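You operate a simulated robot arm through the tools that you are given. There is no shell and no other tool. Be economical: measure what you need, move in short steps, check, and stop when the job is done.

You are at the controls of a simulated robot arm. One attempt, no reset.

TASK
Stack the steel fitting that says "T65" from the top of the tall cart on top of the steel fitting labelled "T30". Put the 30 yellow block from the top of the tall cart in the inside of the job box and the 25 yellow block on top of the wide bracket there. Put two of the square legs from the bare end of the drawings table on the middle of the drawings table. Put the grey pad from the front of the fixture table in the black bucket. Take the blue paint stick and leave it on top of the tape runner. Any order will do. Set down upright: square leg.

It is judged by the outcome, as a careful person would: the job done as asked, and still so three seconds after it is handed in. It fails if anything else is knocked over, pushed out of place, dropped, spilled or broken.

THE ROBOT
A 7-joint arm with a vacuum gripper on a trunk, on a base that drives. Base frame: it is fixed to the floor where the robot stands at the start and does not move with it; the origin is under the middle of the robot, x ahead of it, y to its left, z up; the surface under the hand at the start is at about z = 850. Lengths are in mm, angles in degrees, forces in N, time in s.
Its first joint turns from -149.0 to 149.0 degrees. Places, roughly: black bucket (22x22x21 cm) [-8400, 4000, 1000]; blue paint stick [-12000, 1750, 750]; grey pad (6x9x5 cm) [-8600, 4400, 900]; inside of the job box [800, 1100, 800]; middle of the drawings table [-1000, 4100, 700]; square leg (5x5x9 cm) [-1900, 4200, 800]; steel fitting [500, 0, 1000]; tape runner (7x6x8 cm) [-7300, -100, 900]; wide bracket [500, 250, 750]; yellow block [500, 500, 750]. Payload 1.06 kg.
Tool frame: the origin (TCP) lies in the middle of the cups' lips, and z points out of the cups. The gripper has 1 cup of 24 mm across, covering 24 by 24 mm (tool x, y); the bellows give 8 mm. With the vacuum on, a cup seals on a smooth face that it is pressed against (1 to 4 N); it does not hold porous or soft things. The pull reaches 23 N.
Orientation is told as [roll, pitch, yaw] about the base's x, y, z axes, in that order, counted from this pose: with the cups facing straight down, the tool's x points along the base's -x, its y along +y and its z along -z.

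THE INTERFACE
- The arm moves only by the tool nudge_tool. Its argument "rows" is a list of rows, each an object of numbers (a shift or turn left out is 0, a gripper value left out holds the last): "vacuum": the vacuum: 1 switches it on, -1 off; "tx", "ty", "tz": the shift along the tool's x, y, z in m; "wx", "wy", "wz": the turn, a rotation vector about the tool's x, y, z in degrees. In form: [{"vacuum": .., "tx": .., "ty": .., "tz": .., "wx": .., "wy": .., "wz": ..}, ...]. A call has 1 to 12 rows; each row is the pose to reach, as a shift and turn from the pose commanded when the call began, along the tool's axes at that moment. A row lasts 0.2 s, in which the tool goes at most 50 mm and 8.6 degrees; a call with a longer step from one row to the next is refused whole, and so is a gripper value outside its range. Where a pose cannot be reached the arm comes as near as it can. A force on the tool above 40 N (or 10 N above the force at the start of the call, whichever is more), or a blocked arm, ends the call early, and 0.2 s more pass. The pull builds up within a second once a cup has sealed. Time passes only in rows, and 0.2 s behind the last, so rows that repeat a pose give it time. The reply holds the time, the measured pose of the TCP, the force on the tool along the base axes and the pull of the vacuum, in the units named above and with some noise, with the torque about the TCP (base axes, N m) and any sound that the robot's microphone picked up, and new pictures: "show" is both (left out), scene, wrist or none.
- Cameras (640 x 400 px; columns grow to the right, rows downward): "scene" is now at [38.9, 167.9, 1596]; the picture's right is [0.01, -1.00, 0.00], its down [-0.68, -0.01, -0.73] and it looks along [0.73, 0.01, -0.68] (base axes); focal length 282 px, centre (320, 200). "wrist" rides on the gripper at [78, 19, -96] in the tool frame; the picture's right is [-0.24, 0.97, 0.00], its down [-0.71, -0.17, -0.69] and it looks along [-0.67, -0.16, 0.73] (tool axes); focal length 243 px, centre (320, 200). There is no depth. A picture from a camera that has moved, and an enlarged one, comes with that camera's place and axes in the base frame and with its lens. The place of the scene camera against the robot may be out by one fixed shift of up to 12 mm in any direction.
- slide_trunk(by): slides the trunk up (or, below 0, down) by that many mm; the arm and the scene camera ride with it, the base frame stays. It gives what a move gives, with no picture.
- steer(legs): drives the robot by 1 to 6 legs, each [ahead, turn to the left] in mm and degrees, along the robot's own axes; the way and the turn of a leg run together, so that a leg with both is an arc; at most 1500 mm and 180 degrees a leg. The arm and the cameras ride along, it lands a little off, and it stops where it bumps. It gives what a move gives, and a new picture of the scene camera.
- pan_tilt(pan, tilt): turns the head with the scene camera to pan (to the left, within 155 degrees either way) and tilt (down, from -29 to 69), counted from straight ahead of the robot. It gives what a move gives, and a new picture of the scene camera.
- enlarge(camera, box): a new picture of the part [left, top, right, bottom] of that camera's present view, enlarged. The clock stands still meanwhile.
- finish_job(): hands the job in; it is judged then, once.

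Go step by step. Nothing tells you exact positions but the pictures and the camera data: compare them with the known pose of the tool, close in by small moves and look again before you grip or let go. The budget is 207 turns and 260 pictures, counting those below and the enlarged ones. Unless the task says otherwise, let go and move clear before handing in, and close with one line.

The tools are called after "Call:" by a JSON object that holds its "method" and its "body". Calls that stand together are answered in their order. nudge_tool: Moves the arm, as the interface text tells. Its arguments: {"type":"object","properties":{"rows":{"type":"array","items":{"type":"object","properties":{"vacuum":{"type":"number"},"tx":{"type":"number"},"ty":{"type":"number"},"tz":{"type":"number"},"wx":{"type":"number"},"wy":{"type":"number"},"wz":{"type":"number"}}}},"show":{"type":"string","enum":["both","scene","wrist","none"]}},"required":["rows"]} The other tools are called the same way: slide_trunk (by) slides the trunk up or down; steer (legs) drives the base; pan_tilt (pan, tilt) turns the head that bears the scene camera; enlarge (camera, box) takes an enlarged picture of a part of a camera's view; finish_job () hands the job in.

At the start:

```text
time: 0.0
tool_pos: [587.7, 336.3, 1170.4]
tool_rot: [-0.1, 0.0, -0.1]
ft_force: [0.1, -0.5, -1.6]
wrist_torque: [-0.03, 0.0, -0.02]
pull: 0.1
trunk travel left (down, up): [-650.0, 60.0]
robot x, y, heading: [-2.5, 3.0, -0.0]
head pan, tilt: [0.6, 43.2]
```

scene: 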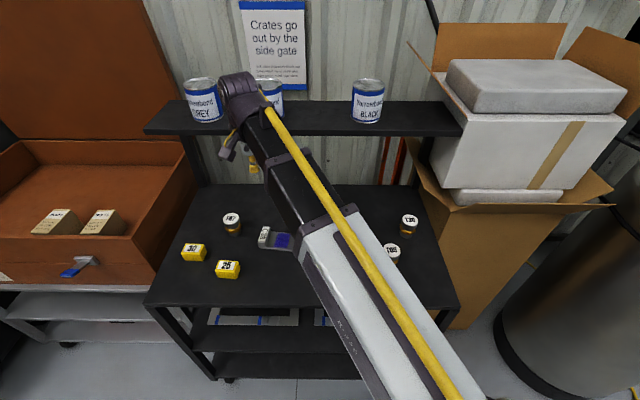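
wrist: 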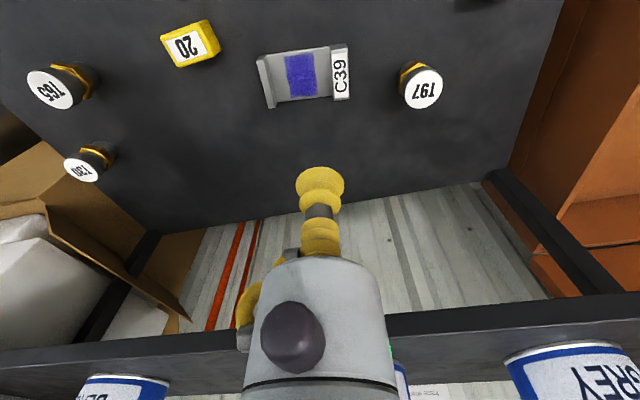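

I see the cart with fittings T97, T65 and T30, yellow blocks 30, 25 and 20, and a C39 bracket; the orange job box is to the left. I'll enlarge both views to check the labels and shapes.

Call:
{"method": "enlarge", "body": {"camera": "wrist", "box": [0, 0, 480, 300]}}

Call:
{"method": "enlarge", "body": {"camera": "scene", "box": [0, 120, 320, 320]}}

```text
1.33 times, centred on (240, 150) of wrist
camera zoom: at [509.7, 355.9, 1265.1], right [0.24, 0.97, 0.0], down [0.71, -0.17, 0.69], along [0.67, -0.16, -0.73], focal length 324 px, centre (427, 267)
```

zoom: 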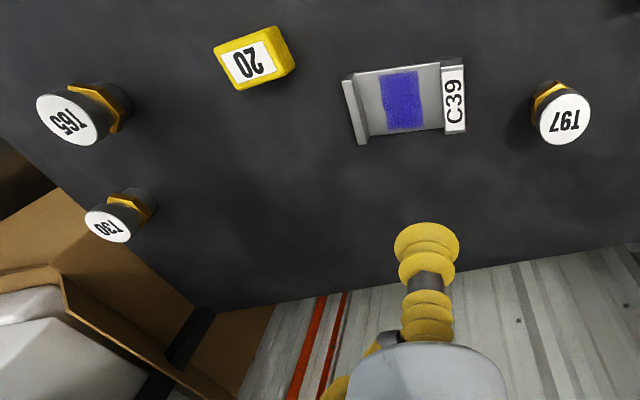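

```text
2.00 times, centred on (160, 220) of scene
camera zoom: at [38.9, 167.9, 1596.0], right [0.01, -1.0, 0.0], down [-0.68, -0.01, -0.73], along [0.73, 0.01, -0.68], focal length 564 px, centre (640, 160)
```

zoom: 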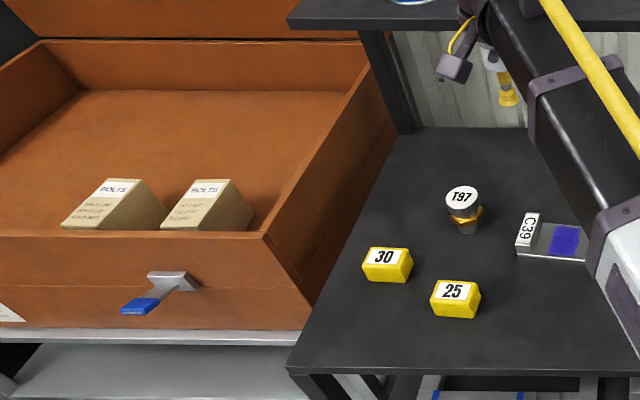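

Labels confirmed; C39 is a shallow channel bracket. I'll move above the 25 block and look down with the wrist camera.

Call:
{"method": "nudge_tool", "body": {"rows": [{"tx": 0.016, "ty": 0.022, "tz": 0.032}, {"tx": 0.032, "ty": 0.044, "tz": 0.064}, {"tx": 0.049, "ty": 0.066, "tz": 0.096}, {"tx": 0.065, "ty": 0.088, "tz": 0.128}, {"tx": 0.082, "ty": 0.11, "tz": 0.16}, {"tx": 0.082, "ty": 0.11, "tz": 0.16}]}}

```text
time: 1.4
tool_pos: [507.2, 447.5, 1008.1]
tool_rot: [0.1, 0.0, 0.0]
ft_force: [-0.2, -0.8, -0.1]
wrist_torque: [-0.05, -0.01, 0.02]
pull: 0.1
trunk travel left (down, up): [-650.0, 60.0]
robot x, y, heading: [-4.7, 0.8, 0.1]
head pan, tilt: [0.6, 43.2]
camera scene: at [38.9, 168.1, 1596.0], right [0.01, -1.0, 0.0], down [-0.68, -0.01, -0.73], along [0.73, 0.01, -0.68], focal length 282 px, centre (320, 200)
camera wrist: at [428.4, 466.7, 1103.9], right [0.24, 0.97, 0.0], down [0.71, -0.17, 0.69], along [0.67, -0.16, -0.73], focal length 243 px, centre (320, 200)
```

scene: 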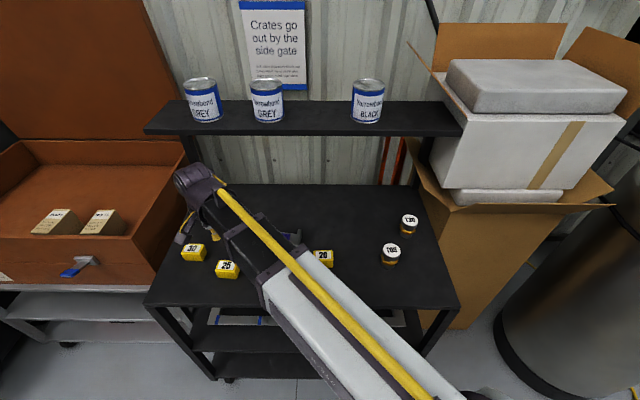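
wrist: 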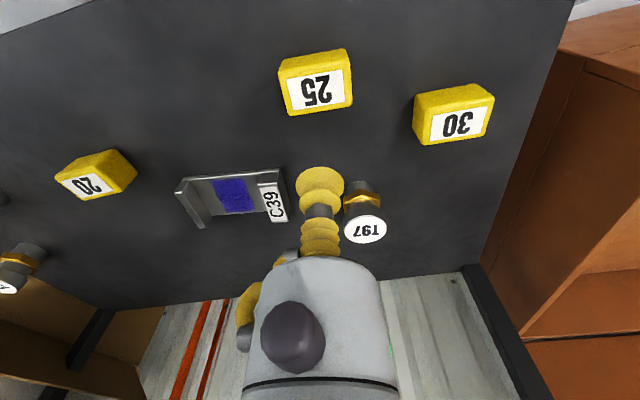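

Block 25 is at about (503, 449) with its top near z 880, almost directly below the tool. I'll descend to just above it and check.

Call:
{"method": "nudge_tool", "body": {"rows": [{"tx": 0.001, "ty": 0.001, "tz": 0.04, "vacuum": 1}, {"tx": 0.002, "ty": 0.001, "tz": 0.08}, {"tx": 0.003, "ty": 0.001, "tz": 0.1}, {"tx": 0.003, "ty": 0.001, "tz": 0.1}], "show": "wrist"}}

```text
time: 2.4
tool_pos: [504.1, 448.4, 908.5]
tool_rot: [-0.1, -0.1, 0.0]
ft_force: [-0.3, 0.3, -0.1]
wrist_torque: [0.02, 0.0, -0.02]
pull: 0.0
trunk travel left (down, up): [-650.0, 60.0]
robot x, y, heading: [-1.0, 2.8, 0.2]
head pan, tilt: [0.6, 43.2]
camera wrist: at [426.2, 466.6, 1004.3], right [0.24, 0.97, 0.0], down [0.71, -0.17, 0.69], along [0.67, -0.16, -0.73], focal length 243 px, centre (320, 200)
```

wrist: 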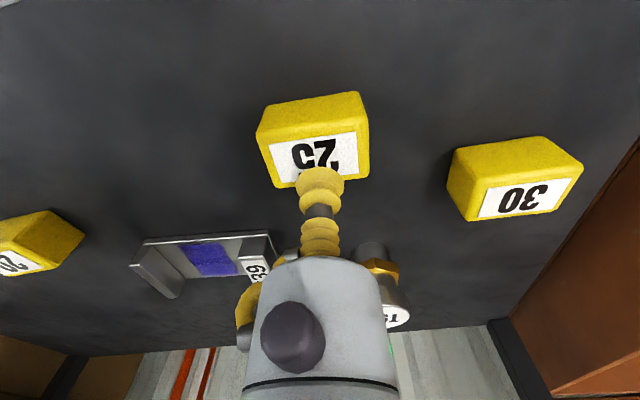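

The tool is centred over 25. Descending gently to seal.

Call:
{"method": "nudge_tool", "body": {"rows": [{"tz": 0.01}, {"tz": 0.018}, {"tz": 0.022}, {"tz": 0.022}], "show": "wrist"}}

```text
time: 3.4
tool_pos: [503.1, 448.5, 887.8]
tool_rot: [0.0, -0.1, 0.0]
ft_force: [2.7, 0.5, 16.0]
wrist_torque: [-0.01, 0.04, 0.01]
pull: 23.3
trunk travel left (down, up): [-650.0, 60.0]
robot x, y, heading: [0.6, 1.6, 0.0]
head pan, tilt: [0.6, 43.2]
camera wrist: at [424.8, 466.6, 983.7], right [0.24, 0.97, 0.0], down [0.71, -0.17, 0.69], along [0.67, -0.16, -0.73], focal length 243 px, centre (320, 200)
```

wrist: 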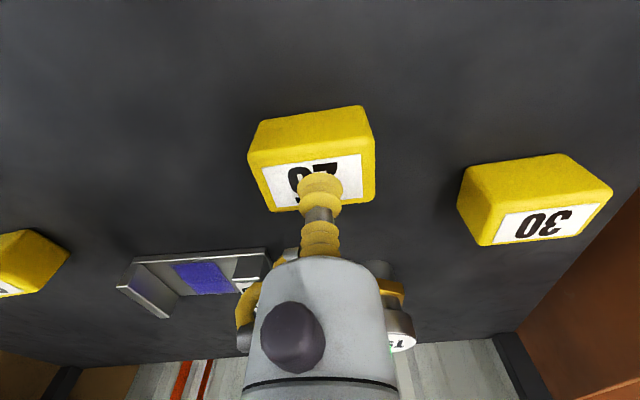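

Sealed (pull 23 N). Lifting and moving over the bracket at about (620, 299).

Call:
{"method": "nudge_tool", "body": {"rows": [{"tz": -0.03}, {"tz": -0.075}, {"tz": -0.11}, {"tx": -0.03, "ty": -0.037, "tz": -0.11}, {"tx": -0.059, "ty": -0.075, "tz": -0.11}, {"tx": -0.088, "ty": -0.112, "tz": -0.11}, {"tx": -0.117, "ty": -0.149, "tz": -0.11}, {"tx": -0.117, "ty": -0.149, "tz": -0.11}]}}

```text
time: 5.2
tool_pos: [622.8, 300.2, 1000.5]
tool_rot: [0.0, -0.1, 0.1]
ft_force: [0.1, 0.7, -1.9]
wrist_torque: [0.02, 0.0, -0.03]
pull: 22.9
trunk travel left (down, up): [-650.0, 60.0]
robot x, y, heading: [1.8, 0.7, 0.1]
head pan, tilt: [0.6, 43.2]
camera scene: at [39.1, 167.6, 1596.0], right [0.01, -1.0, 0.0], down [-0.68, -0.01, -0.73], along [0.73, 0.01, -0.68], focal length 282 px, centre (320, 200)
camera wrist: at [543.6, 317.0, 1095.3], right [0.23, 0.97, 0.0], down [0.71, -0.17, 0.68], along [0.67, -0.16, -0.73], focal length 243 px, centre (320, 200)
```

scene: 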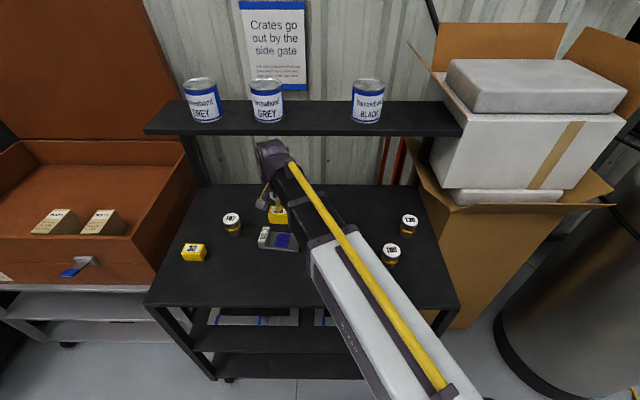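
wrist: 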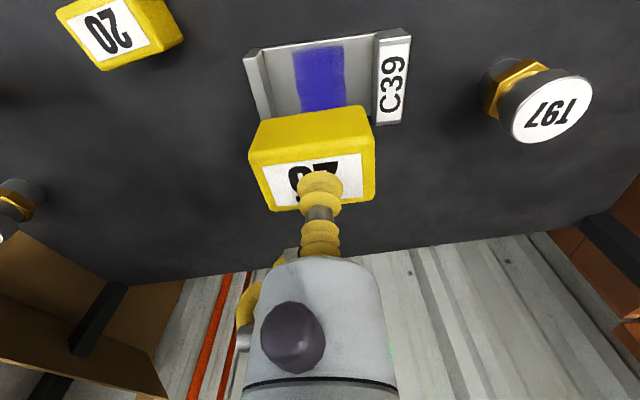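

Block 25 hangs over the bracket with a matching orientation; I'll shift +4 mm in y, lower to just above the floor and check.

Call:
{"method": "nudge_tool", "body": {"rows": [{"tx": 0.002, "ty": 0.004, "tz": 0.03}, {"tx": 0.002, "ty": 0.004, "tz": 0.06}, {"tx": 0.002, "ty": 0.004, "tz": 0.078}, {"tx": 0.002, "ty": 0.004, "tz": 0.078}], "show": "wrist"}}

```text
time: 6.2
tool_pos: [620.9, 303.1, 919.2]
tool_rot: [0.0, 0.0, 0.0]
ft_force: [-0.2, 0.7, -1.5]
wrist_torque: [0.0, -0.03, 0.02]
pull: 22.9
trunk travel left (down, up): [-650.0, 60.0]
robot x, y, heading: [1.9, 0.1, 0.1]
head pan, tilt: [0.6, 43.2]
camera wrist: at [542.1, 321.1, 1015.4], right [0.24, 0.97, 0.0], down [0.71, -0.17, 0.69], along [0.67, -0.16, -0.73], focal length 243 px, centre (320, 200)
```

wrist: 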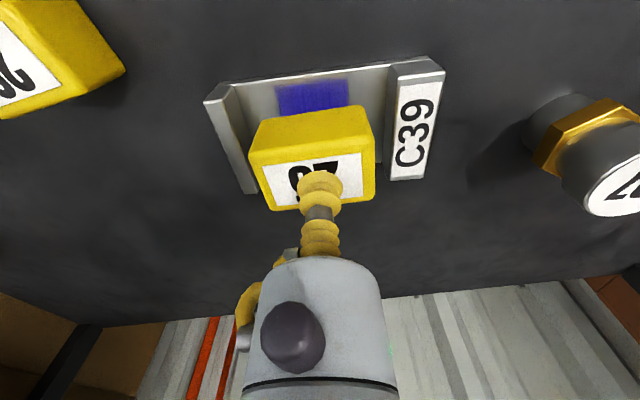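

Well centred between the walls. Lowering carefully.

Call:
{"method": "nudge_tool", "body": {"rows": [{"tz": 0.012}, {"tz": 0.019}, {"tz": 0.022}, {"tz": 0.022}], "show": "wrist"}}

```text
time: 7.2
tool_pos: [619.7, 302.7, 896.2]
tool_rot: [0.0, -0.1, 0.0]
ft_force: [0.8, 0.1, 0.7]
wrist_torque: [-0.02, 0.0, 0.01]
pull: 23.1
trunk travel left (down, up): [-650.0, 60.0]
robot x, y, heading: [2.0, -2.7, 0.3]
head pan, tilt: [0.6, 43.2]
camera wrist: at [540.6, 321.0, 993.1], right [0.24, 0.97, 0.0], down [0.71, -0.17, 0.69], along [0.67, -0.16, -0.73], focal length 243 px, centre (320, 200)
```

wrist: 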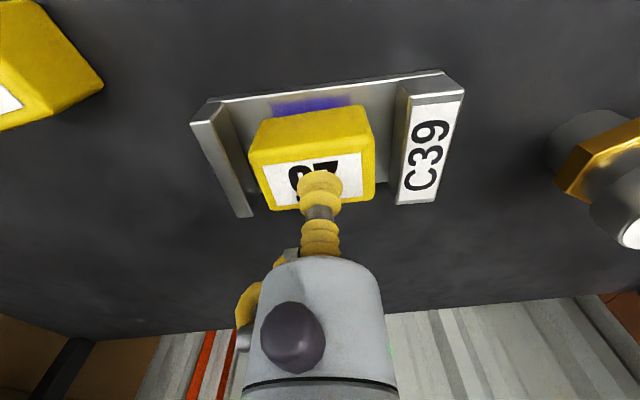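

Touching lightly; I'll recentre 4 mm toward the robot, press lightly, and release.

Call:
{"method": "nudge_tool", "body": {"rows": [{"tz": -0.004}, {"tx": 0.004, "tz": -0.004}, {"tx": 0.004, "tz": 0.001}, {"tx": 0.004, "tz": 0.003}, {"tx": 0.004, "tz": 0.003, "vacuum": -1}, {"tx": 0.004, "tz": 0.003}, {"tx": 0.004, "tz": 0.003}, {"tx": 0.004, "tz": 0.003}, {"tx": 0.004, "tz": -0.003}, {"tx": 0.004, "tz": -0.02}, {"tx": 0.004, "tz": -0.06}, {"tx": 0.004, "tz": -0.1}], "show": "wrist"}}

```text
time: 9.8
tool_pos: [611.5, 302.7, 998.4]
tool_rot: [-0.1, 0.0, 0.0]
ft_force: [-0.4, 0.5, 0.4]
wrist_torque: [0.02, -0.01, 0.0]
pull: 0.1
trunk travel left (down, up): [-650.0, 60.0]
robot x, y, heading: [-2.0, 0.7, 0.3]
head pan, tilt: [0.6, 43.2]
camera wrist: at [533.8, 320.5, 1095.5], right [0.24, 0.97, 0.0], down [0.71, -0.17, 0.69], along [0.67, -0.16, -0.73], focal length 243 px, centre (320, 200)
```

wrist: 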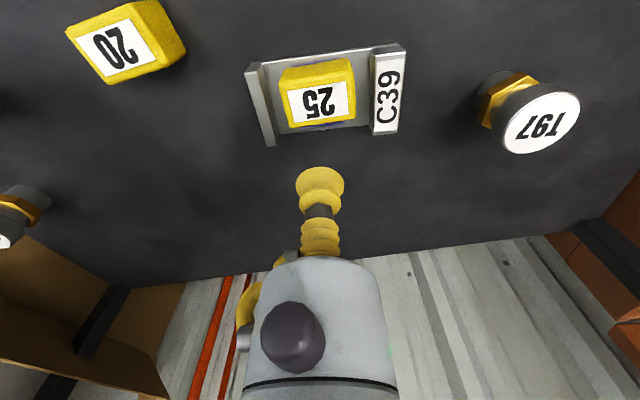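

Block 25 is on the bracket. Next, T65: moving above about (545, -48).

Call:
{"method": "nudge_tool", "body": {"rows": [{"tx": 0.009, "ty": -0.044}, {"tx": 0.018, "ty": -0.088}, {"tx": 0.026, "ty": -0.132}, {"tx": 0.035, "ty": -0.176}, {"tx": 0.044, "ty": -0.22}, {"tx": 0.052, "ty": -0.264}, {"tx": 0.061, "ty": -0.308}, {"tx": 0.07, "ty": -0.351}, {"tx": 0.07, "ty": -0.351}]}}

```text
time: 11.8
tool_pos: [545.1, -49.1, 993.6]
tool_rot: [0.0, 0.0, -0.1]
ft_force: [1.0, -0.1, -0.5]
wrist_torque: [0.03, 0.02, 0.0]
pull: 0.1
trunk travel left (down, up): [-650.0, 60.0]
robot x, y, heading: [-0.5, 1.1, 0.1]
head pan, tilt: [0.6, 43.2]
camera scene: at [38.9, 167.5, 1596.0], right [0.01, -1.0, 0.0], down [-0.68, -0.01, -0.73], along [0.73, 0.01, -0.68], focal length 282 px, centre (320, 200)
camera wrist: at [466.5, -30.8, 1089.6], right [0.23, 0.97, 0.0], down [0.71, -0.17, 0.69], along [0.67, -0.16, -0.73], focal length 243 px, centre (320, 200)
```

scene: 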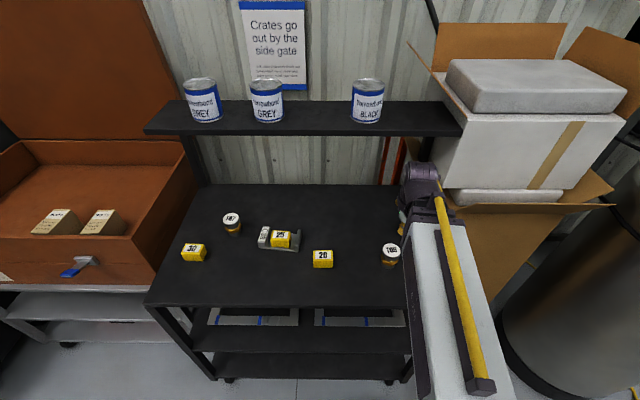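
wrist: 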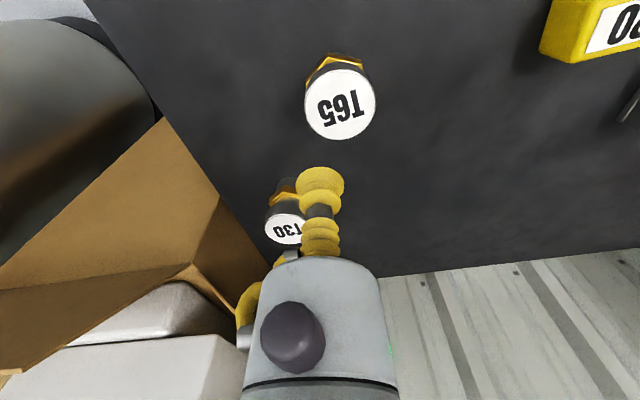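

T65's top centre is at about (537, -33, 915) and T30's at about (664, -120, 911). I'll align over T65 and lower.

Call:
{"method": "nudge_tool", "body": {"rows": [{"tx": 0.008, "ty": 0.016}, {"tx": 0.008, "ty": 0.016, "tz": 0.03}, {"tx": 0.008, "ty": 0.016, "tz": 0.055, "vacuum": 1}, {"tx": 0.008, "ty": 0.016, "tz": 0.055}], "show": "wrist"}}

```text
time: 12.8
tool_pos: [537.2, -31.0, 939.3]
tool_rot: [0.1, 0.0, 0.0]
ft_force: [-0.2, 0.4, -0.4]
wrist_torque: [-0.02, -0.01, 0.01]
pull: 0.1
trunk travel left (down, up): [-650.0, 60.0]
robot x, y, heading: [-3.0, -3.2, 0.0]
head pan, tilt: [0.6, 43.2]
camera wrist: at [459.0, -12.7, 1036.8], right [0.24, 0.97, 0.0], down [0.71, -0.17, 0.69], along [0.67, -0.16, -0.73], focal length 243 px, centre (320, 200)
```

wrist: 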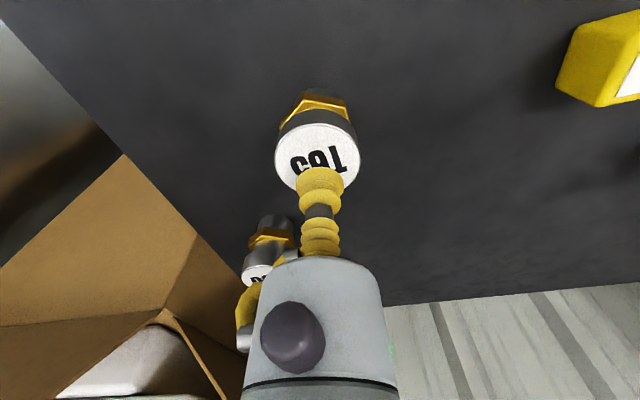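

Centred. Descending to seal.

Call:
{"method": "nudge_tool", "body": {"rows": [{"ty": -0.002, "tz": 0.012}, {"ty": -0.002, "tz": 0.02}, {"ty": -0.002, "tz": 0.025}, {"ty": -0.002, "tz": 0.025}, {"ty": -0.002, "tz": 0.025}], "show": "wrist"}}

```text
time: 14.0
tool_pos: [535.5, -33.2, 916.5]
tool_rot: [0.0, 0.0, 0.0]
ft_force: [-0.5, 2.0, 11.6]
wrist_torque: [0.01, -0.02, 0.01]
pull: 22.4
trunk travel left (down, up): [-650.0, 60.0]
robot x, y, heading: [0.5, -1.9, -0.2]
head pan, tilt: [0.6, 43.2]
camera wrist: at [458.0, -14.9, 1012.5], right [0.23, 0.97, 0.0], down [0.71, -0.17, 0.69], along [0.67, -0.16, -0.73], focal length 243 px, centre (320, 200)
```

wrist: 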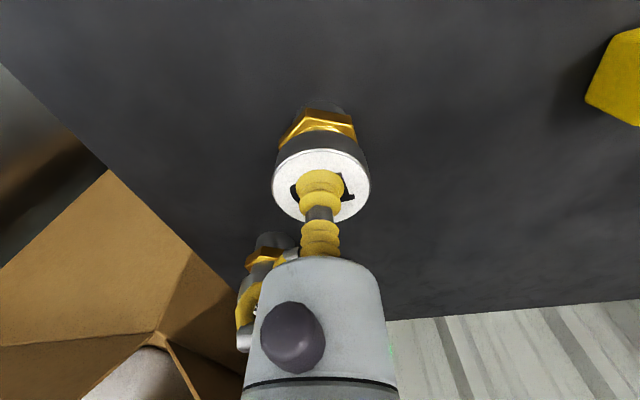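

Sealed. Lifting and moving next to T30 to measure it precisely.

Call:
{"method": "nudge_tool", "body": {"rows": [{"tz": -0.03}, {"tz": -0.075}, {"tz": -0.115}, {"tx": -0.035, "ty": -0.01, "tz": -0.115}, {"tx": -0.07, "ty": -0.02, "tz": -0.115}, {"tx": -0.105, "ty": -0.027, "tz": -0.115}, {"tx": -0.105, "ty": -0.027, "tz": -0.115}]}}

```text
time: 15.6
tool_pos: [641.3, -59.6, 1031.4]
tool_rot: [0.0, 0.0, 0.0]
ft_force: [-0.8, -0.7, -1.8]
wrist_torque: [0.01, 0.05, 0.0]
pull: 23.1
trunk travel left (down, up): [-650.0, 60.0]
robot x, y, heading: [1.4, -0.0, -0.1]
head pan, tilt: [0.6, 43.2]
camera scene: at [39.2, 167.8, 1596.0], right [0.01, -1.0, 0.0], down [-0.68, -0.01, -0.73], along [0.73, 0.01, -0.68], focal length 282 px, centre (320, 200)
camera wrist: at [563.0, -40.9, 1127.7], right [0.23, 0.97, 0.0], down [0.71, -0.17, 0.69], along [0.67, -0.16, -0.73], focal length 243 px, centre (320, 200)
```

scene: 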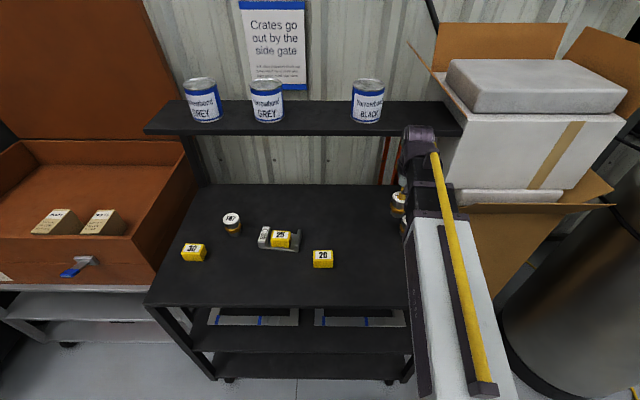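
wrist: 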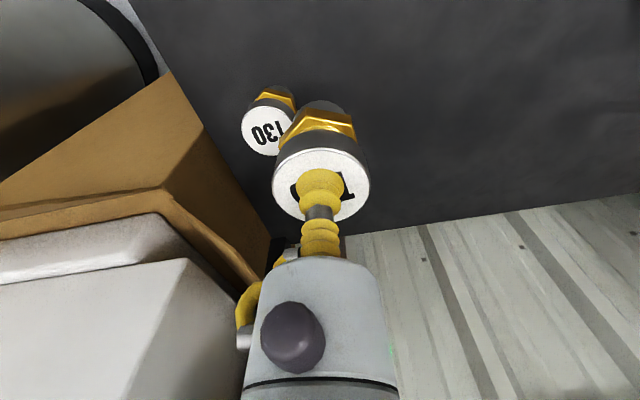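

T30 is partly hidden behind the held fitting; enlarging to fix its centre.

Call:
{"method": "enlarge", "body": {"camera": "wrist", "box": [200, 50, 440, 200]}}

```text
2.67 times, centred on (320, 125) of wrist
camera zoom: at [563.0, -40.9, 1127.7], right [0.23, 0.97, 0.0], down [0.71, -0.17, 0.69], along [0.67, -0.16, -0.73], focal length 647 px, centre (320, 400)
```

zoom: 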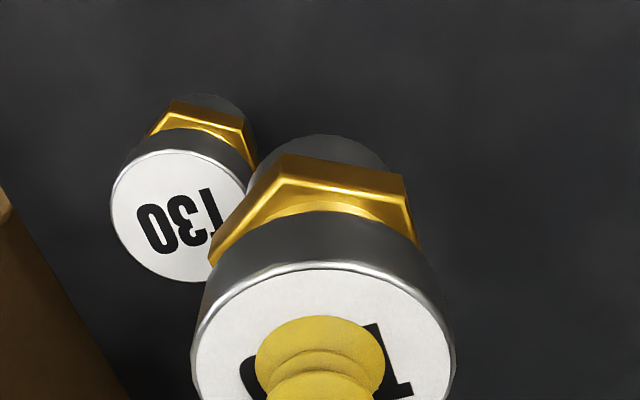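

T30's top centre is at about (660, -116). Moving over it, bottom about 15 mm above.

Call:
{"method": "nudge_tool", "body": {"rows": [{"tx": -0.009, "ty": -0.028}, {"tx": -0.018, "ty": -0.055}, {"tx": -0.018, "ty": -0.055, "tz": 0.018}, {"tx": -0.018, "ty": -0.055, "tz": 0.034}, {"tx": -0.018, "ty": -0.055, "tz": 0.034}], "show": "wrist"}}

Call:
{"method": "enlarge", "body": {"camera": "wrist", "box": [200, 50, 440, 200]}}

Call:
{"method": "enlarge", "body": {"camera": "scene", "box": [340, 140, 500, 240]}}

```text
time: 16.8
tool_pos: [657.3, -115.7, 999.1]
tool_rot: [0.0, 0.1, 0.0]
ft_force: [-0.2, 0.5, -2.7]
wrist_torque: [0.0, 0.0, 0.02]
pull: 22.6
trunk travel left (down, up): [-650.0, 60.0]
robot x, y, heading: [-2.7, 1.1, 0.1]
head pan, tilt: [0.6, 43.2]
camera wrist: at [579.0, -97.0, 1094.4], right [0.24, 0.97, 0.0], down [0.71, -0.17, 0.69], along [0.67, -0.16, -0.73], focal length 243 px, centre (320, 200)
```

wrist: 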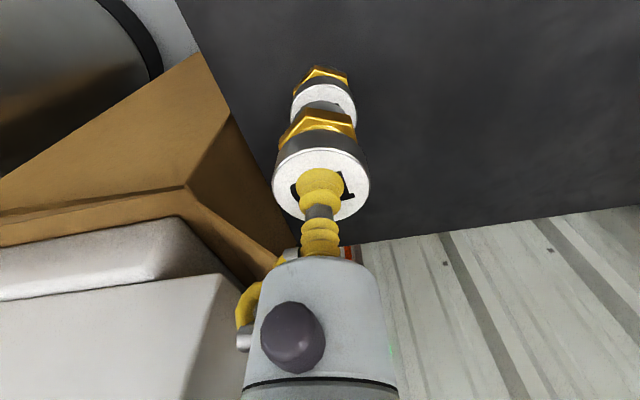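

```text
2.67 times, centred on (320, 125) of wrist
camera zoom: at [579.0, -97.0, 1094.4], right [0.24, 0.97, 0.0], down [0.71, -0.17, 0.69], along [0.67, -0.16, -0.73], focal length 647 px, centre (320, 400)
```

zoom: 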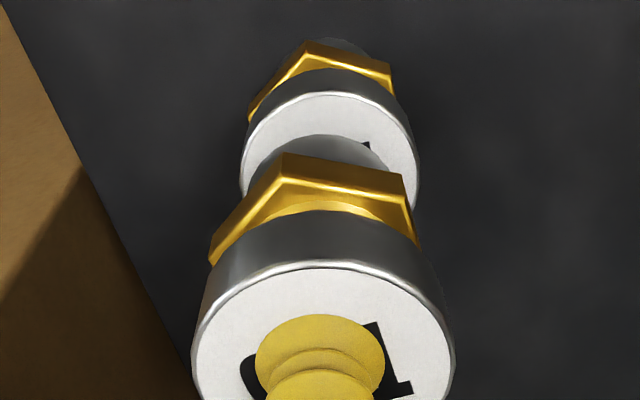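

```text
4.00 times, centred on (420, 190) of scene
camera zoom: at [39.1, 167.7, 1596.0], right [0.01, -1.0, 0.0], down [-0.68, -0.01, -0.73], along [0.73, 0.01, -0.68], focal length 1128 px, centre (-80, 240)
```

zoom: 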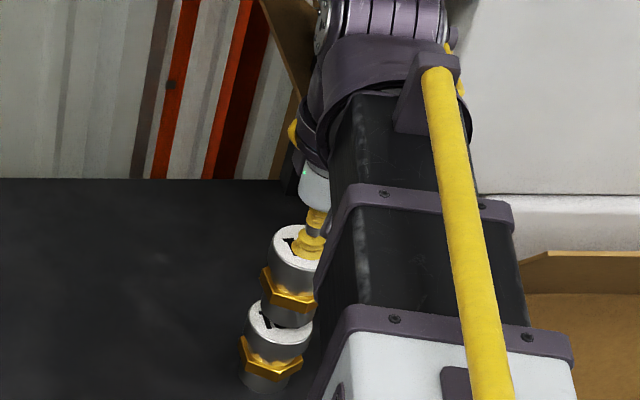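

Alignment is within about 2 mm; small correction, then lowering.

Call:
{"method": "nudge_tool", "body": {"rows": [{"tx": -0.0015, "ty": 0.0017}, {"tx": -0.0015, "ty": 0.0017, "tz": 0.008}, {"tx": -0.0015, "ty": 0.0017, "tz": 0.012}, {"tx": -0.0015, "ty": 0.0017, "tz": 0.015}, {"tx": -0.0015, "ty": 0.0017, "tz": 0.015}], "show": "none"}}

Call:
{"method": "enlarge", "body": {"camera": "wrist", "box": [200, 50, 440, 200]}}

```text
time: 18.0
tool_pos: [660.4, -113.8, 984.9]
tool_rot: [0.0, -0.1, -0.1]
ft_force: [0.2, -0.1, 13.3]
wrist_torque: [-0.03, -0.01, -0.03]
pull: 23.3
trunk travel left (down, up): [-650.0, 60.0]
robot x, y, heading: [2.5, 3.0, 0.1]
head pan, tilt: [0.6, 43.2]
```

```text
2.67 times, centred on (320, 125) of wrist
camera zoom: at [581.6, -95.3, 1080.7], right [0.24, 0.97, 0.0], down [0.71, -0.17, 0.69], along [0.67, -0.16, -0.73], focal length 647 px, centre (320, 400)
```

zoom: 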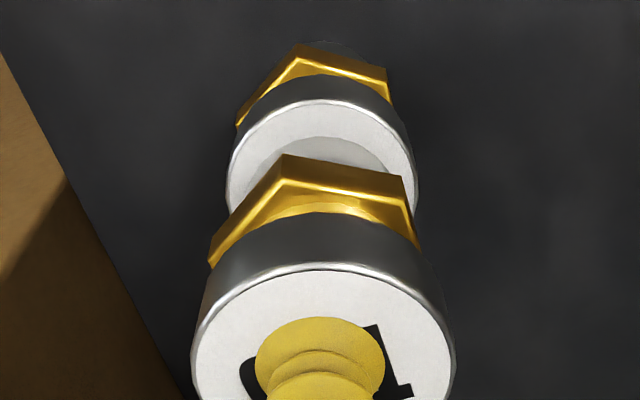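

T65 is seated on T30 and laterally aligned. Easing the pressure and releasing.

Call:
{"method": "nudge_tool", "body": {"rows": [{"tz": -0.003}, {"tz": -0.003, "vacuum": -1}, {"tz": -0.003}, {"tz": -0.003}, {"tz": -0.003}, {"tz": -0.008}, {"tz": -0.02}, {"tz": -0.05}, {"tz": -0.08}, {"tx": 0.03, "tz": -0.08}]}}

```text
time: 20.2
tool_pos: [630.1, -114.4, 1064.1]
tool_rot: [0.0, -0.1, -0.1]
ft_force: [1.1, -0.1, 0.3]
wrist_torque: [0.0, 0.02, -0.03]
pull: 0.1
trunk travel left (down, up): [-650.0, 60.0]
robot x, y, heading: [1.9, 7.0, -0.1]
head pan, tilt: [0.6, 43.2]
camera scene: at [38.9, 167.8, 1596.0], right [0.01, -1.0, 0.0], down [-0.68, -0.01, -0.73], along [0.73, 0.01, -0.68], focal length 282 px, centre (320, 200)
camera wrist: at [551.7, -95.7, 1159.1], right [0.23, 0.97, 0.0], down [0.71, -0.17, 0.68], along [0.67, -0.16, -0.73], focal length 243 px, centre (320, 200)
```

scene: 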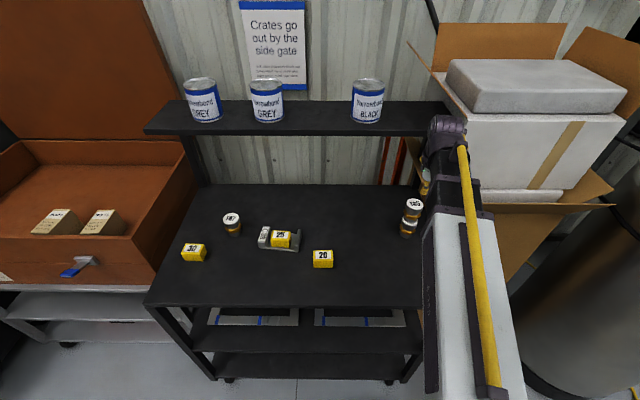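
wrist: 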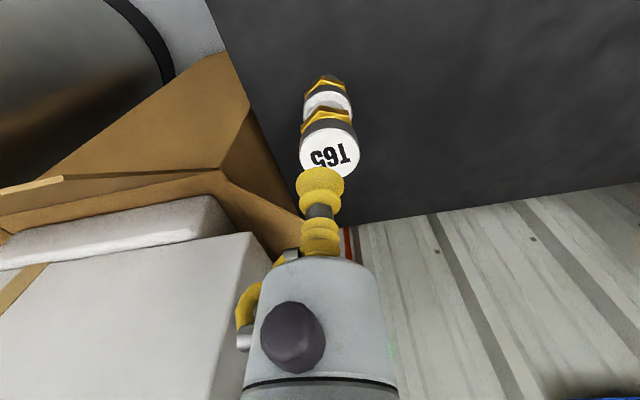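

T65 stands on T30. Now travelling over to block 30 at about (567, 573).

Call:
{"method": "nudge_tool", "body": {"rows": [{"tx": 0.005, "ty": 0.048}, {"tx": 0.01, "ty": 0.096}, {"tx": 0.015, "ty": 0.144}, {"tx": 0.02, "ty": 0.192}, {"tx": 0.025, "ty": 0.24}, {"tx": 0.03, "ty": 0.288}, {"tx": 0.035, "ty": 0.336}, {"tx": 0.04, "ty": 0.384}, {"tx": 0.045, "ty": 0.432}, {"tx": 0.05, "ty": 0.48}, {"tx": 0.055, "ty": 0.528}, {"tx": 0.06, "ty": 0.576}], "show": "none"}}

Call:
{"method": "nudge_tool", "body": {"rows": [{"tx": 0.002, "ty": 0.04, "tz": 0.02}, {"tx": 0.003, "ty": 0.08, "tz": 0.04}, {"tx": 0.003, "ty": 0.11, "tz": 0.08}, {"tx": 0.003, "ty": 0.11, "tz": 0.12}, {"tx": 0.003, "ty": 0.11, "tz": 0.145}, {"tx": 0.003, "ty": 0.11, "tz": 0.145}]}}

```text
time: 22.8
tool_pos: [569.8, 461.3, 1064.6]
tool_rot: [-0.1, -0.1, 0.0]
ft_force: [-0.7, -0.5, -0.4]
wrist_torque: [0.03, -0.01, 0.02]
pull: 0.1
trunk travel left (down, up): [-650.0, 60.0]
robot x, y, heading: [1.4, 1.5, 0.2]
head pan, tilt: [0.6, 43.2]
```

```text
time: 24.2
tool_pos: [567.2, 569.0, 919.7]
tool_rot: [0.0, 0.1, -0.1]
ft_force: [-0.1, 0.9, 0.2]
wrist_torque: [0.0, 0.01, 0.04]
pull: 0.1
trunk travel left (down, up): [-650.0, 60.0]
robot x, y, heading: [3.4, 0.5, 0.1]
head pan, tilt: [0.6, 43.2]
camera scene: at [39.0, 168.1, 1596.0], right [0.01, -1.0, 0.0], down [-0.68, -0.01, -0.73], along [0.73, 0.01, -0.68], focal length 282 px, centre (320, 200)
camera wrist: at [489.0, 588.2, 1015.2], right [0.24, 0.97, 0.0], down [0.71, -0.17, 0.69], along [0.67, -0.16, -0.73], focal length 243 px, centre (320, 200)
```

scene: 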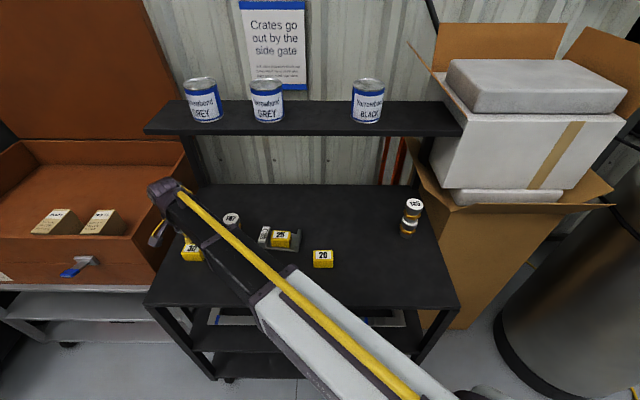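
wrist: 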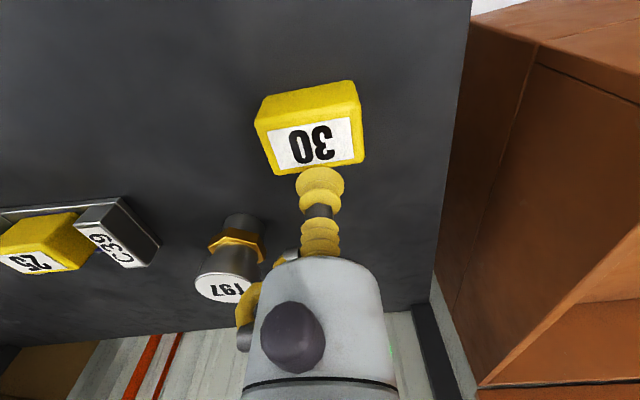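

Block 30's centre is at about (561, 567). Aligning and descending to seal.

Call:
{"method": "nudge_tool", "body": {"rows": [{"tx": 0.006, "ty": -0.002, "vacuum": 1}, {"tx": 0.006, "ty": -0.002, "tz": 0.015}, {"tx": 0.006, "ty": -0.002, "tz": 0.026}, {"tx": 0.006, "ty": -0.002, "tz": 0.031}, {"tx": 0.006, "ty": -0.002, "tz": 0.031}, {"tx": 0.006, "ty": -0.002, "tz": 0.031}], "show": "wrist"}}

```text
time: 25.6
tool_pos: [561.8, 568.7, 888.1]
tool_rot: [0.1, -0.2, 0.0]
ft_force: [6.3, 6.0, 15.5]
wrist_torque: [-0.01, 0.01, -0.01]
pull: 22.8
trunk travel left (down, up): [-650.0, 60.0]
robot x, y, heading: [2.0, 1.9, -0.3]
head pan, tilt: [0.6, 43.2]
camera wrist: at [482.3, 587.6, 983.8], right [0.24, 0.97, 0.0], down [0.71, -0.17, 0.69], along [0.67, -0.16, -0.73], focal length 243 px, centre (320, 200)
```

wrist: 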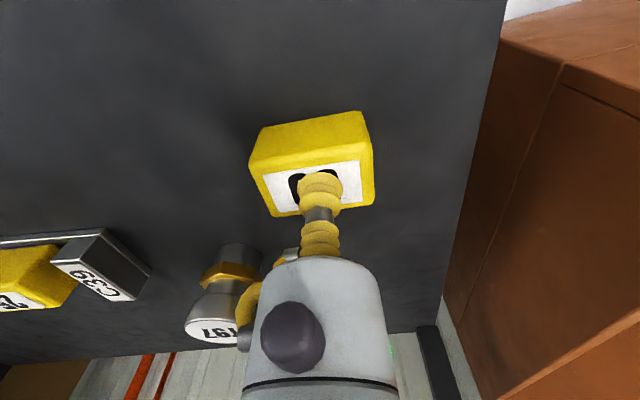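

Sealed. Lifting clear, then looking left to plan the drive to the job box.

Call:
{"method": "nudge_tool", "body": {"rows": [{"tz": -0.03}, {"tz": -0.075}, {"tz": -0.12}, {"tz": -0.165}, {"ty": -0.045, "tz": -0.2}, {"ty": -0.09, "tz": -0.22}, {"ty": -0.14, "tz": -0.22}, {"ty": -0.19, "tz": -0.22}, {"ty": -0.24, "tz": -0.22}, {"ty": -0.29, "tz": -0.22}], "show": "none"}}

Call:
{"method": "pan_tilt", "body": {"pan": 75, "tilt": 30}}

```text
refused: row 5 steps farther than a row can; nothing moved
```

```text
time: 27.1
tool_pos: [559.9, 568.3, 886.1]
tool_rot: [-0.1, 0.1, 0.0]
ft_force: [1.6, 1.5, 2.0]
wrist_torque: [0.06, -0.04, -0.04]
pull: 23.1
trunk travel left (down, up): [-650.0, 60.0]
robot x, y, heading: [2.6, 0.4, 0.1]
head pan, tilt: [75.0, 30.0]
camera scene: at [-20.3, 254.3, 1616.0], right [0.97, -0.26, 0.0], down [-0.13, -0.48, -0.87], along [0.22, 0.84, -0.5], focal length 282 px, centre (320, 200)
```

scene: 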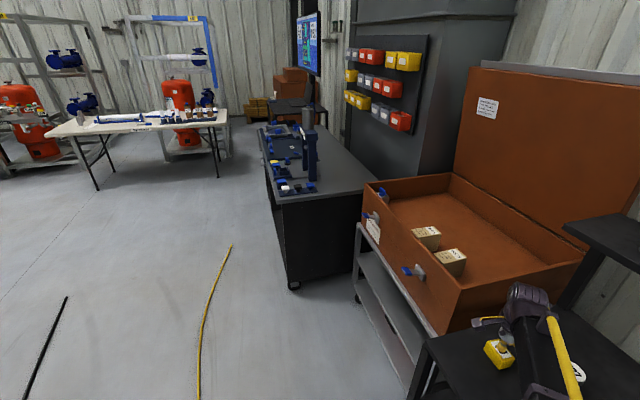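

The way is clear to the left; the job box spans x≈531–1000 and y≈720–1440. Lifting the block and drawing the arm in before driving.

Call:
{"method": "nudge_tool", "body": {"rows": [{"tz": -0.03}, {"tz": -0.075}, {"tz": -0.12}, {"tz": -0.165}, {"tz": -0.21}, {"tz": -0.23}, {"ty": -0.045, "tz": -0.23}, {"ty": -0.09, "tz": -0.23}, {"ty": -0.14, "tz": -0.23}, {"ty": -0.19, "tz": -0.23}, {"ty": -0.24, "tz": -0.23}], "show": "wrist"}}

Call:
{"method": "steer", "body": {"legs": [[0, 90], [520, 0], [0, -90]]}}

```text
time: 29.5
tool_pos: [559.5, 330.2, 1116.9]
tool_rot: [0.0, 0.1, 0.0]
ft_force: [-0.6, 0.1, -0.8]
wrist_torque: [0.01, -0.03, 0.01]
pull: 23.1
trunk travel left (down, up): [-650.0, 60.0]
robot x, y, heading: [-1.5, 1.6, 0.1]
head pan, tilt: [75.0, 30.0]
camera wrist: at [480.5, 349.2, 1214.0], right [0.23, 0.97, 0.0], down [0.71, -0.17, 0.69], along [0.67, -0.16, -0.73], focal length 243 px, centre (320, 200)
```

wrist: 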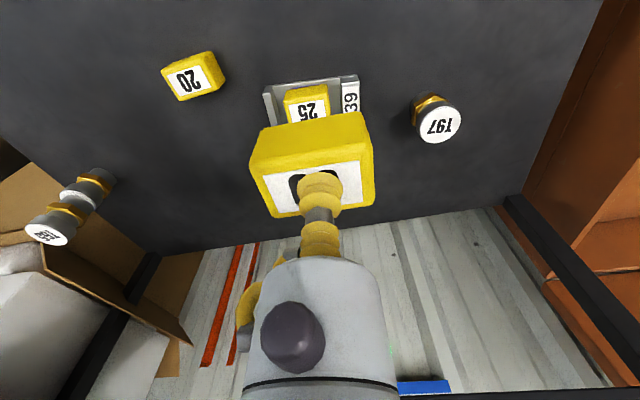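

```text
time: 40.0
tool_pos: [594.1, 824.9, 1118.0]
tool_rot: [-0.1, 0.0, -2.3]
ft_force: [0.2, 0.0, -2.3]
wrist_torque: [-0.01, 0.01, -0.02]
pull: 23.1
trunk travel left (down, up): [-650.0, 60.0]
robot x, y, heading: [20.6, 519.2, -2.4]
head pan, tilt: [75.0, 30.0]
camera scene: at [11.8, 772.4, 1616.0], right [0.95, -0.3, 0.0], down [-0.15, -0.48, -0.87], along [0.26, 0.83, -0.5], focal length 282 px, centre (320, 200)
```

scene: 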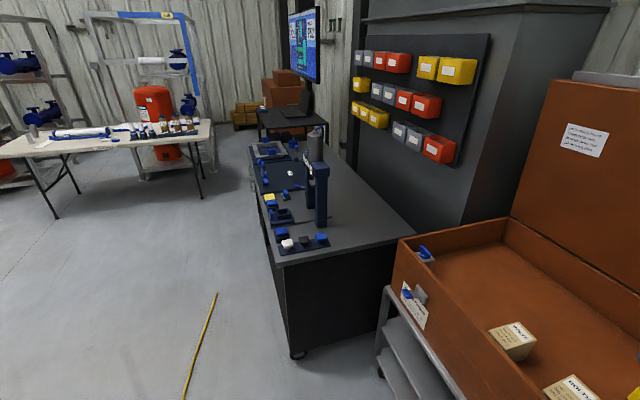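

Now standing in front of the job box. Looking at the interior with both cameras.

Call:
{"method": "pan_tilt", "body": {"pan": 25, "tilt": 45}}

Call:
{"method": "nudge_tool", "body": {"rows": [{"tx": -0.04}, {"tx": -0.08}, {"tx": -0.12}, {"tx": -0.12}], "show": "wrist"}}

```text
time: 41.2
tool_pos: [593.6, 824.3, 1118.1]
tool_rot: [0.0, -0.1, -2.5]
ft_force: [0.5, 1.2, -1.7]
wrist_torque: [0.0, -0.02, -0.01]
pull: 23.0
trunk travel left (down, up): [-650.0, 60.0]
robot x, y, heading: [22.8, 515.4, -2.6]
head pan, tilt: [25.0, 45.0]
camera scene: at [59.7, 717.4, 1593.4], right [0.38, -0.92, 0.0], down [-0.65, -0.27, -0.71], along [0.65, 0.27, -0.71], focal length 282 px, centre (320, 200)
```

scene: 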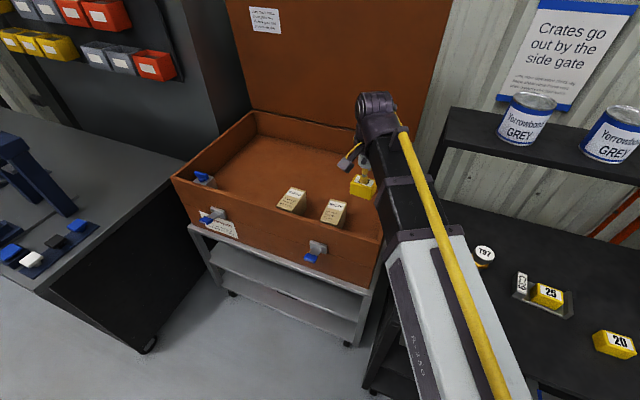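

```text
time: 42.2
tool_pos: [715.9, 820.2, 1118.1]
tool_rot: [0.1, 0.0, -2.4]
ft_force: [-0.1, 0.4, -1.0]
wrist_torque: [-0.04, -0.03, 0.02]
pull: 23.0
trunk travel left (down, up): [-650.0, 60.0]
robot x, y, heading: [20.2, 517.3, -2.4]
head pan, tilt: [25.0, 45.0]
camera wrist: at [637.9, 842.6, 1213.8], right [0.28, 0.96, 0.0], down [0.7, -0.2, 0.69], along [0.66, -0.19, -0.73], focal length 243 px, centre (320, 200)
```

wrist: 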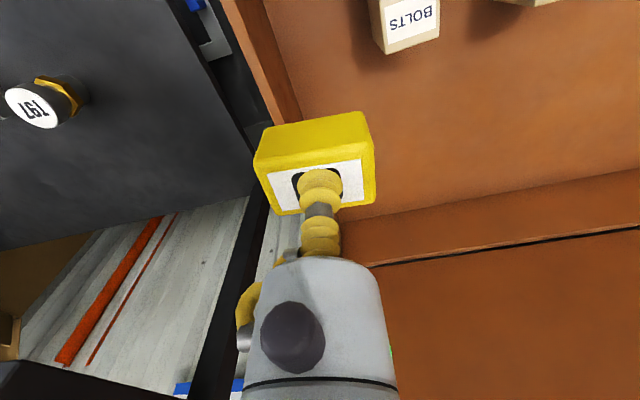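

The box floor ahead is clear. Moving to about (810, 900), clear of the BOLTS boxes, and lowering partway.

Call:
{"method": "nudge_tool", "body": {"rows": [{"tx": -0.03, "ty": 0.028}, {"tx": -0.06, "ty": 0.056}, {"tx": -0.091, "ty": 0.084}, {"tx": -0.091, "ty": 0.084, "tz": 0.04}, {"tx": -0.091, "ty": 0.084, "tz": 0.08}, {"tx": -0.091, "ty": 0.084, "tz": 0.12}, {"tx": -0.091, "ty": 0.084, "tz": 0.12}]}}

```text
time: 43.8
tool_pos: [808.5, 902.1, 996.4]
tool_rot: [0.0, 0.0, -2.4]
ft_force: [0.0, 0.8, -2.1]
wrist_torque: [0.0, 0.01, -0.01]
pull: 23.0
trunk travel left (down, up): [-650.0, 60.0]
robot x, y, heading: [21.5, 516.6, -2.2]
head pan, tilt: [25.0, 45.0]
camera scene: at [60.0, 717.5, 1593.4], right [0.38, -0.92, 0.0], down [-0.65, -0.27, -0.71], along [0.65, 0.27, -0.71], focal length 282 px, centre (320, 200)
camera wrist: at [732.2, 923.4, 1092.1], right [0.28, 0.96, 0.0], down [0.7, -0.2, 0.69], along [0.66, -0.19, -0.73], focal length 243 px, centre (320, 200)
```

scene: 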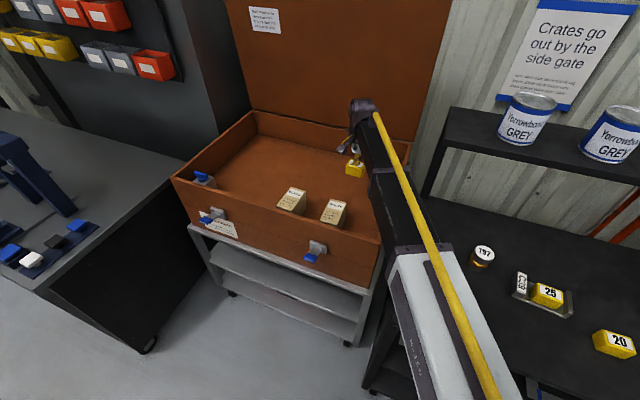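
wrist: 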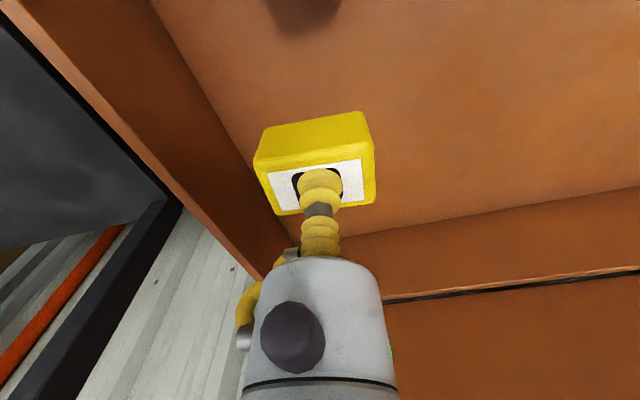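

Clear of the walls. Lowering further toward the floor in stages.

Call:
{"method": "nudge_tool", "body": {"rows": [{"tz": 0.03}, {"tz": 0.06}, {"tz": 0.09}, {"tz": 0.1}, {"tz": 0.1}]}}

```text
time: 45.0
tool_pos: [809.5, 900.0, 897.2]
tool_rot: [0.0, 0.0, -2.6]
ft_force: [0.1, -0.7, -1.2]
wrist_torque: [0.04, 0.0, 0.04]
pull: 23.1
trunk travel left (down, up): [-650.0, 60.0]
robot x, y, heading: [23.9, 517.4, -2.2]
head pan, tilt: [25.0, 45.0]
camera scene: at [59.8, 717.4, 1593.4], right [0.38, -0.92, 0.0], down [-0.65, -0.27, -0.71], along [0.65, 0.27, -0.71], focal length 282 px, centre (320, 200)
camera wrist: at [730.2, 921.5, 993.3], right [0.28, 0.96, 0.0], down [0.7, -0.2, 0.69], along [0.66, -0.19, -0.73], focal length 243 px, centre (320, 200)
```

scene: 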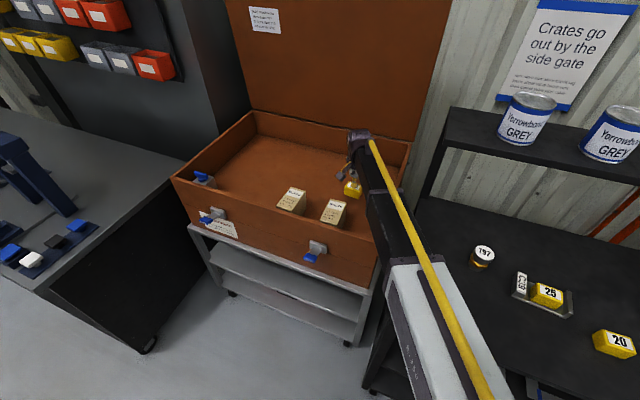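
wrist: 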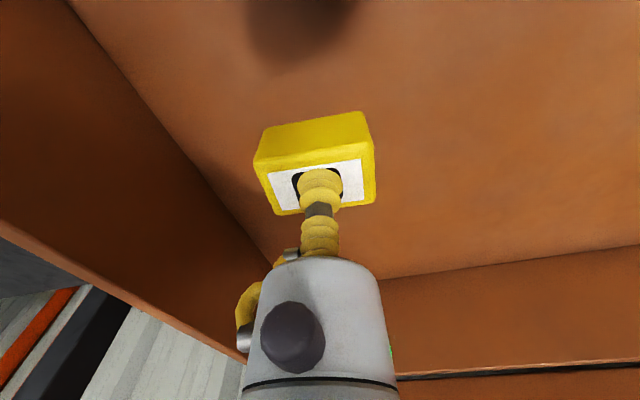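

The floor is at about z 772 and the front wall top at about 970. For forearm clearance over the wall I'll raise the trunk 60 mm before the final descent.

Call:
{"method": "slide_trunk", "body": {"by": 58}}

Call:
{"method": "nudge_tool", "body": {"rows": [{"tz": 0.03}, {"tz": 0.06}, {"tz": 0.09}, {"tz": 0.115}, {"tz": 0.125}, {"tz": 0.125}]}}

```text
time: 46.0
tool_pos: [809.2, 900.0, 955.4]
tool_rot: [0.0, -0.1, -2.5]
ft_force: [0.2, 0.0, -1.9]
wrist_torque: [-0.01, 0.02, 0.05]
pull: 23.0
trunk travel left (down, up): [-708.0, 2.0]
robot x, y, heading: [25.2, 518.3, -2.4]
head pan, tilt: [25.0, 45.0]
```

```text
time: 47.4
tool_pos: [809.3, 899.1, 830.8]
tool_rot: [-0.1, 0.1, -2.5]
ft_force: [-0.6, -0.1, -1.3]
wrist_torque: [-0.01, -0.01, 0.0]
pull: 22.4
trunk travel left (down, up): [-708.0, 2.0]
robot x, y, heading: [19.0, 516.8, -2.3]
head pan, tilt: [25.0, 45.0]
camera scene: at [59.8, 717.4, 1651.4], right [0.38, -0.92, 0.0], down [-0.65, -0.27, -0.71], along [0.65, 0.27, -0.71], focal length 282 px, centre (320, 200)
camera wrist: at [731.3, 921.7, 927.2], right [0.28, 0.96, 0.0], down [0.7, -0.2, 0.69], along [0.66, -0.19, -0.73], focal length 243 px, centre (320, 200)
```

scene: 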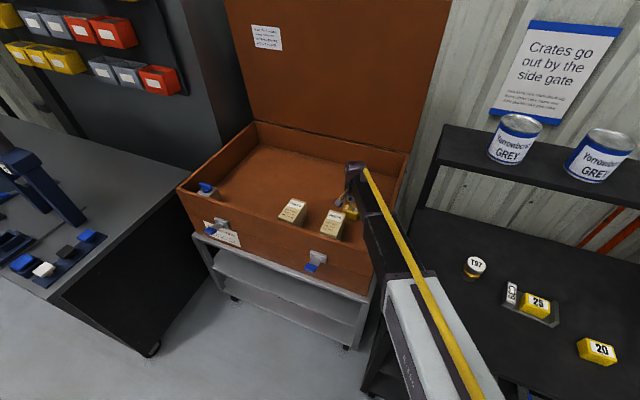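
wrist: 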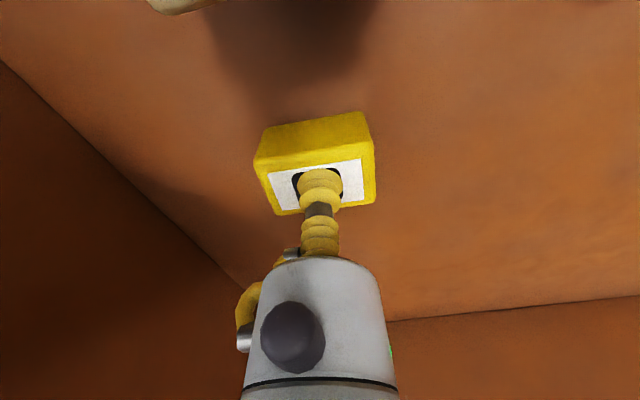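

Nearly at the floor; feeling for contact.

Call:
{"method": "nudge_tool", "body": {"rows": [{"tz": 0.006}, {"tz": 0.012}, {"tz": 0.016}, {"tz": 0.016}], "show": "wrist"}}

```text
time: 48.2
tool_pos: [808.5, 900.8, 821.5]
tool_rot: [0.2, -0.3, -2.3]
ft_force: [-0.9, -0.2, 19.0]
wrist_torque: [-0.05, 0.07, -0.02]
pull: 23.3
trunk travel left (down, up): [-708.0, 2.0]
robot x, y, heading: [24.9, 519.4, -2.1]
head pan, tilt: [25.0, 45.0]
stopped in row 3: the force on the tool passed its limit at 44 N (the readings are from after the stop); the commanded pose is now the measured one
camera wrist: at [730.5, 921.2, 916.7], right [0.28, 0.96, 0.01], down [0.69, -0.2, 0.69], along [0.66, -0.19, -0.72], focal length 243 px, centre (320, 200)
```

wrist: 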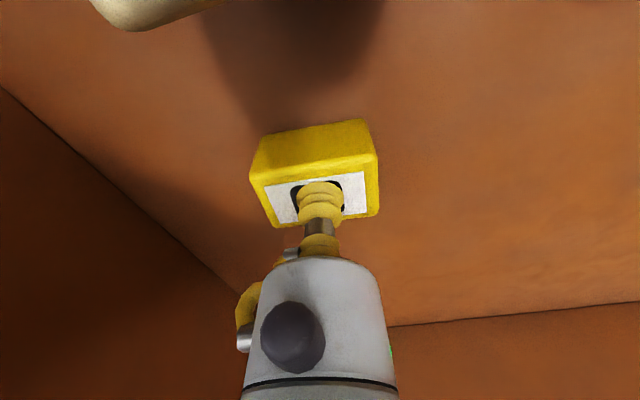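

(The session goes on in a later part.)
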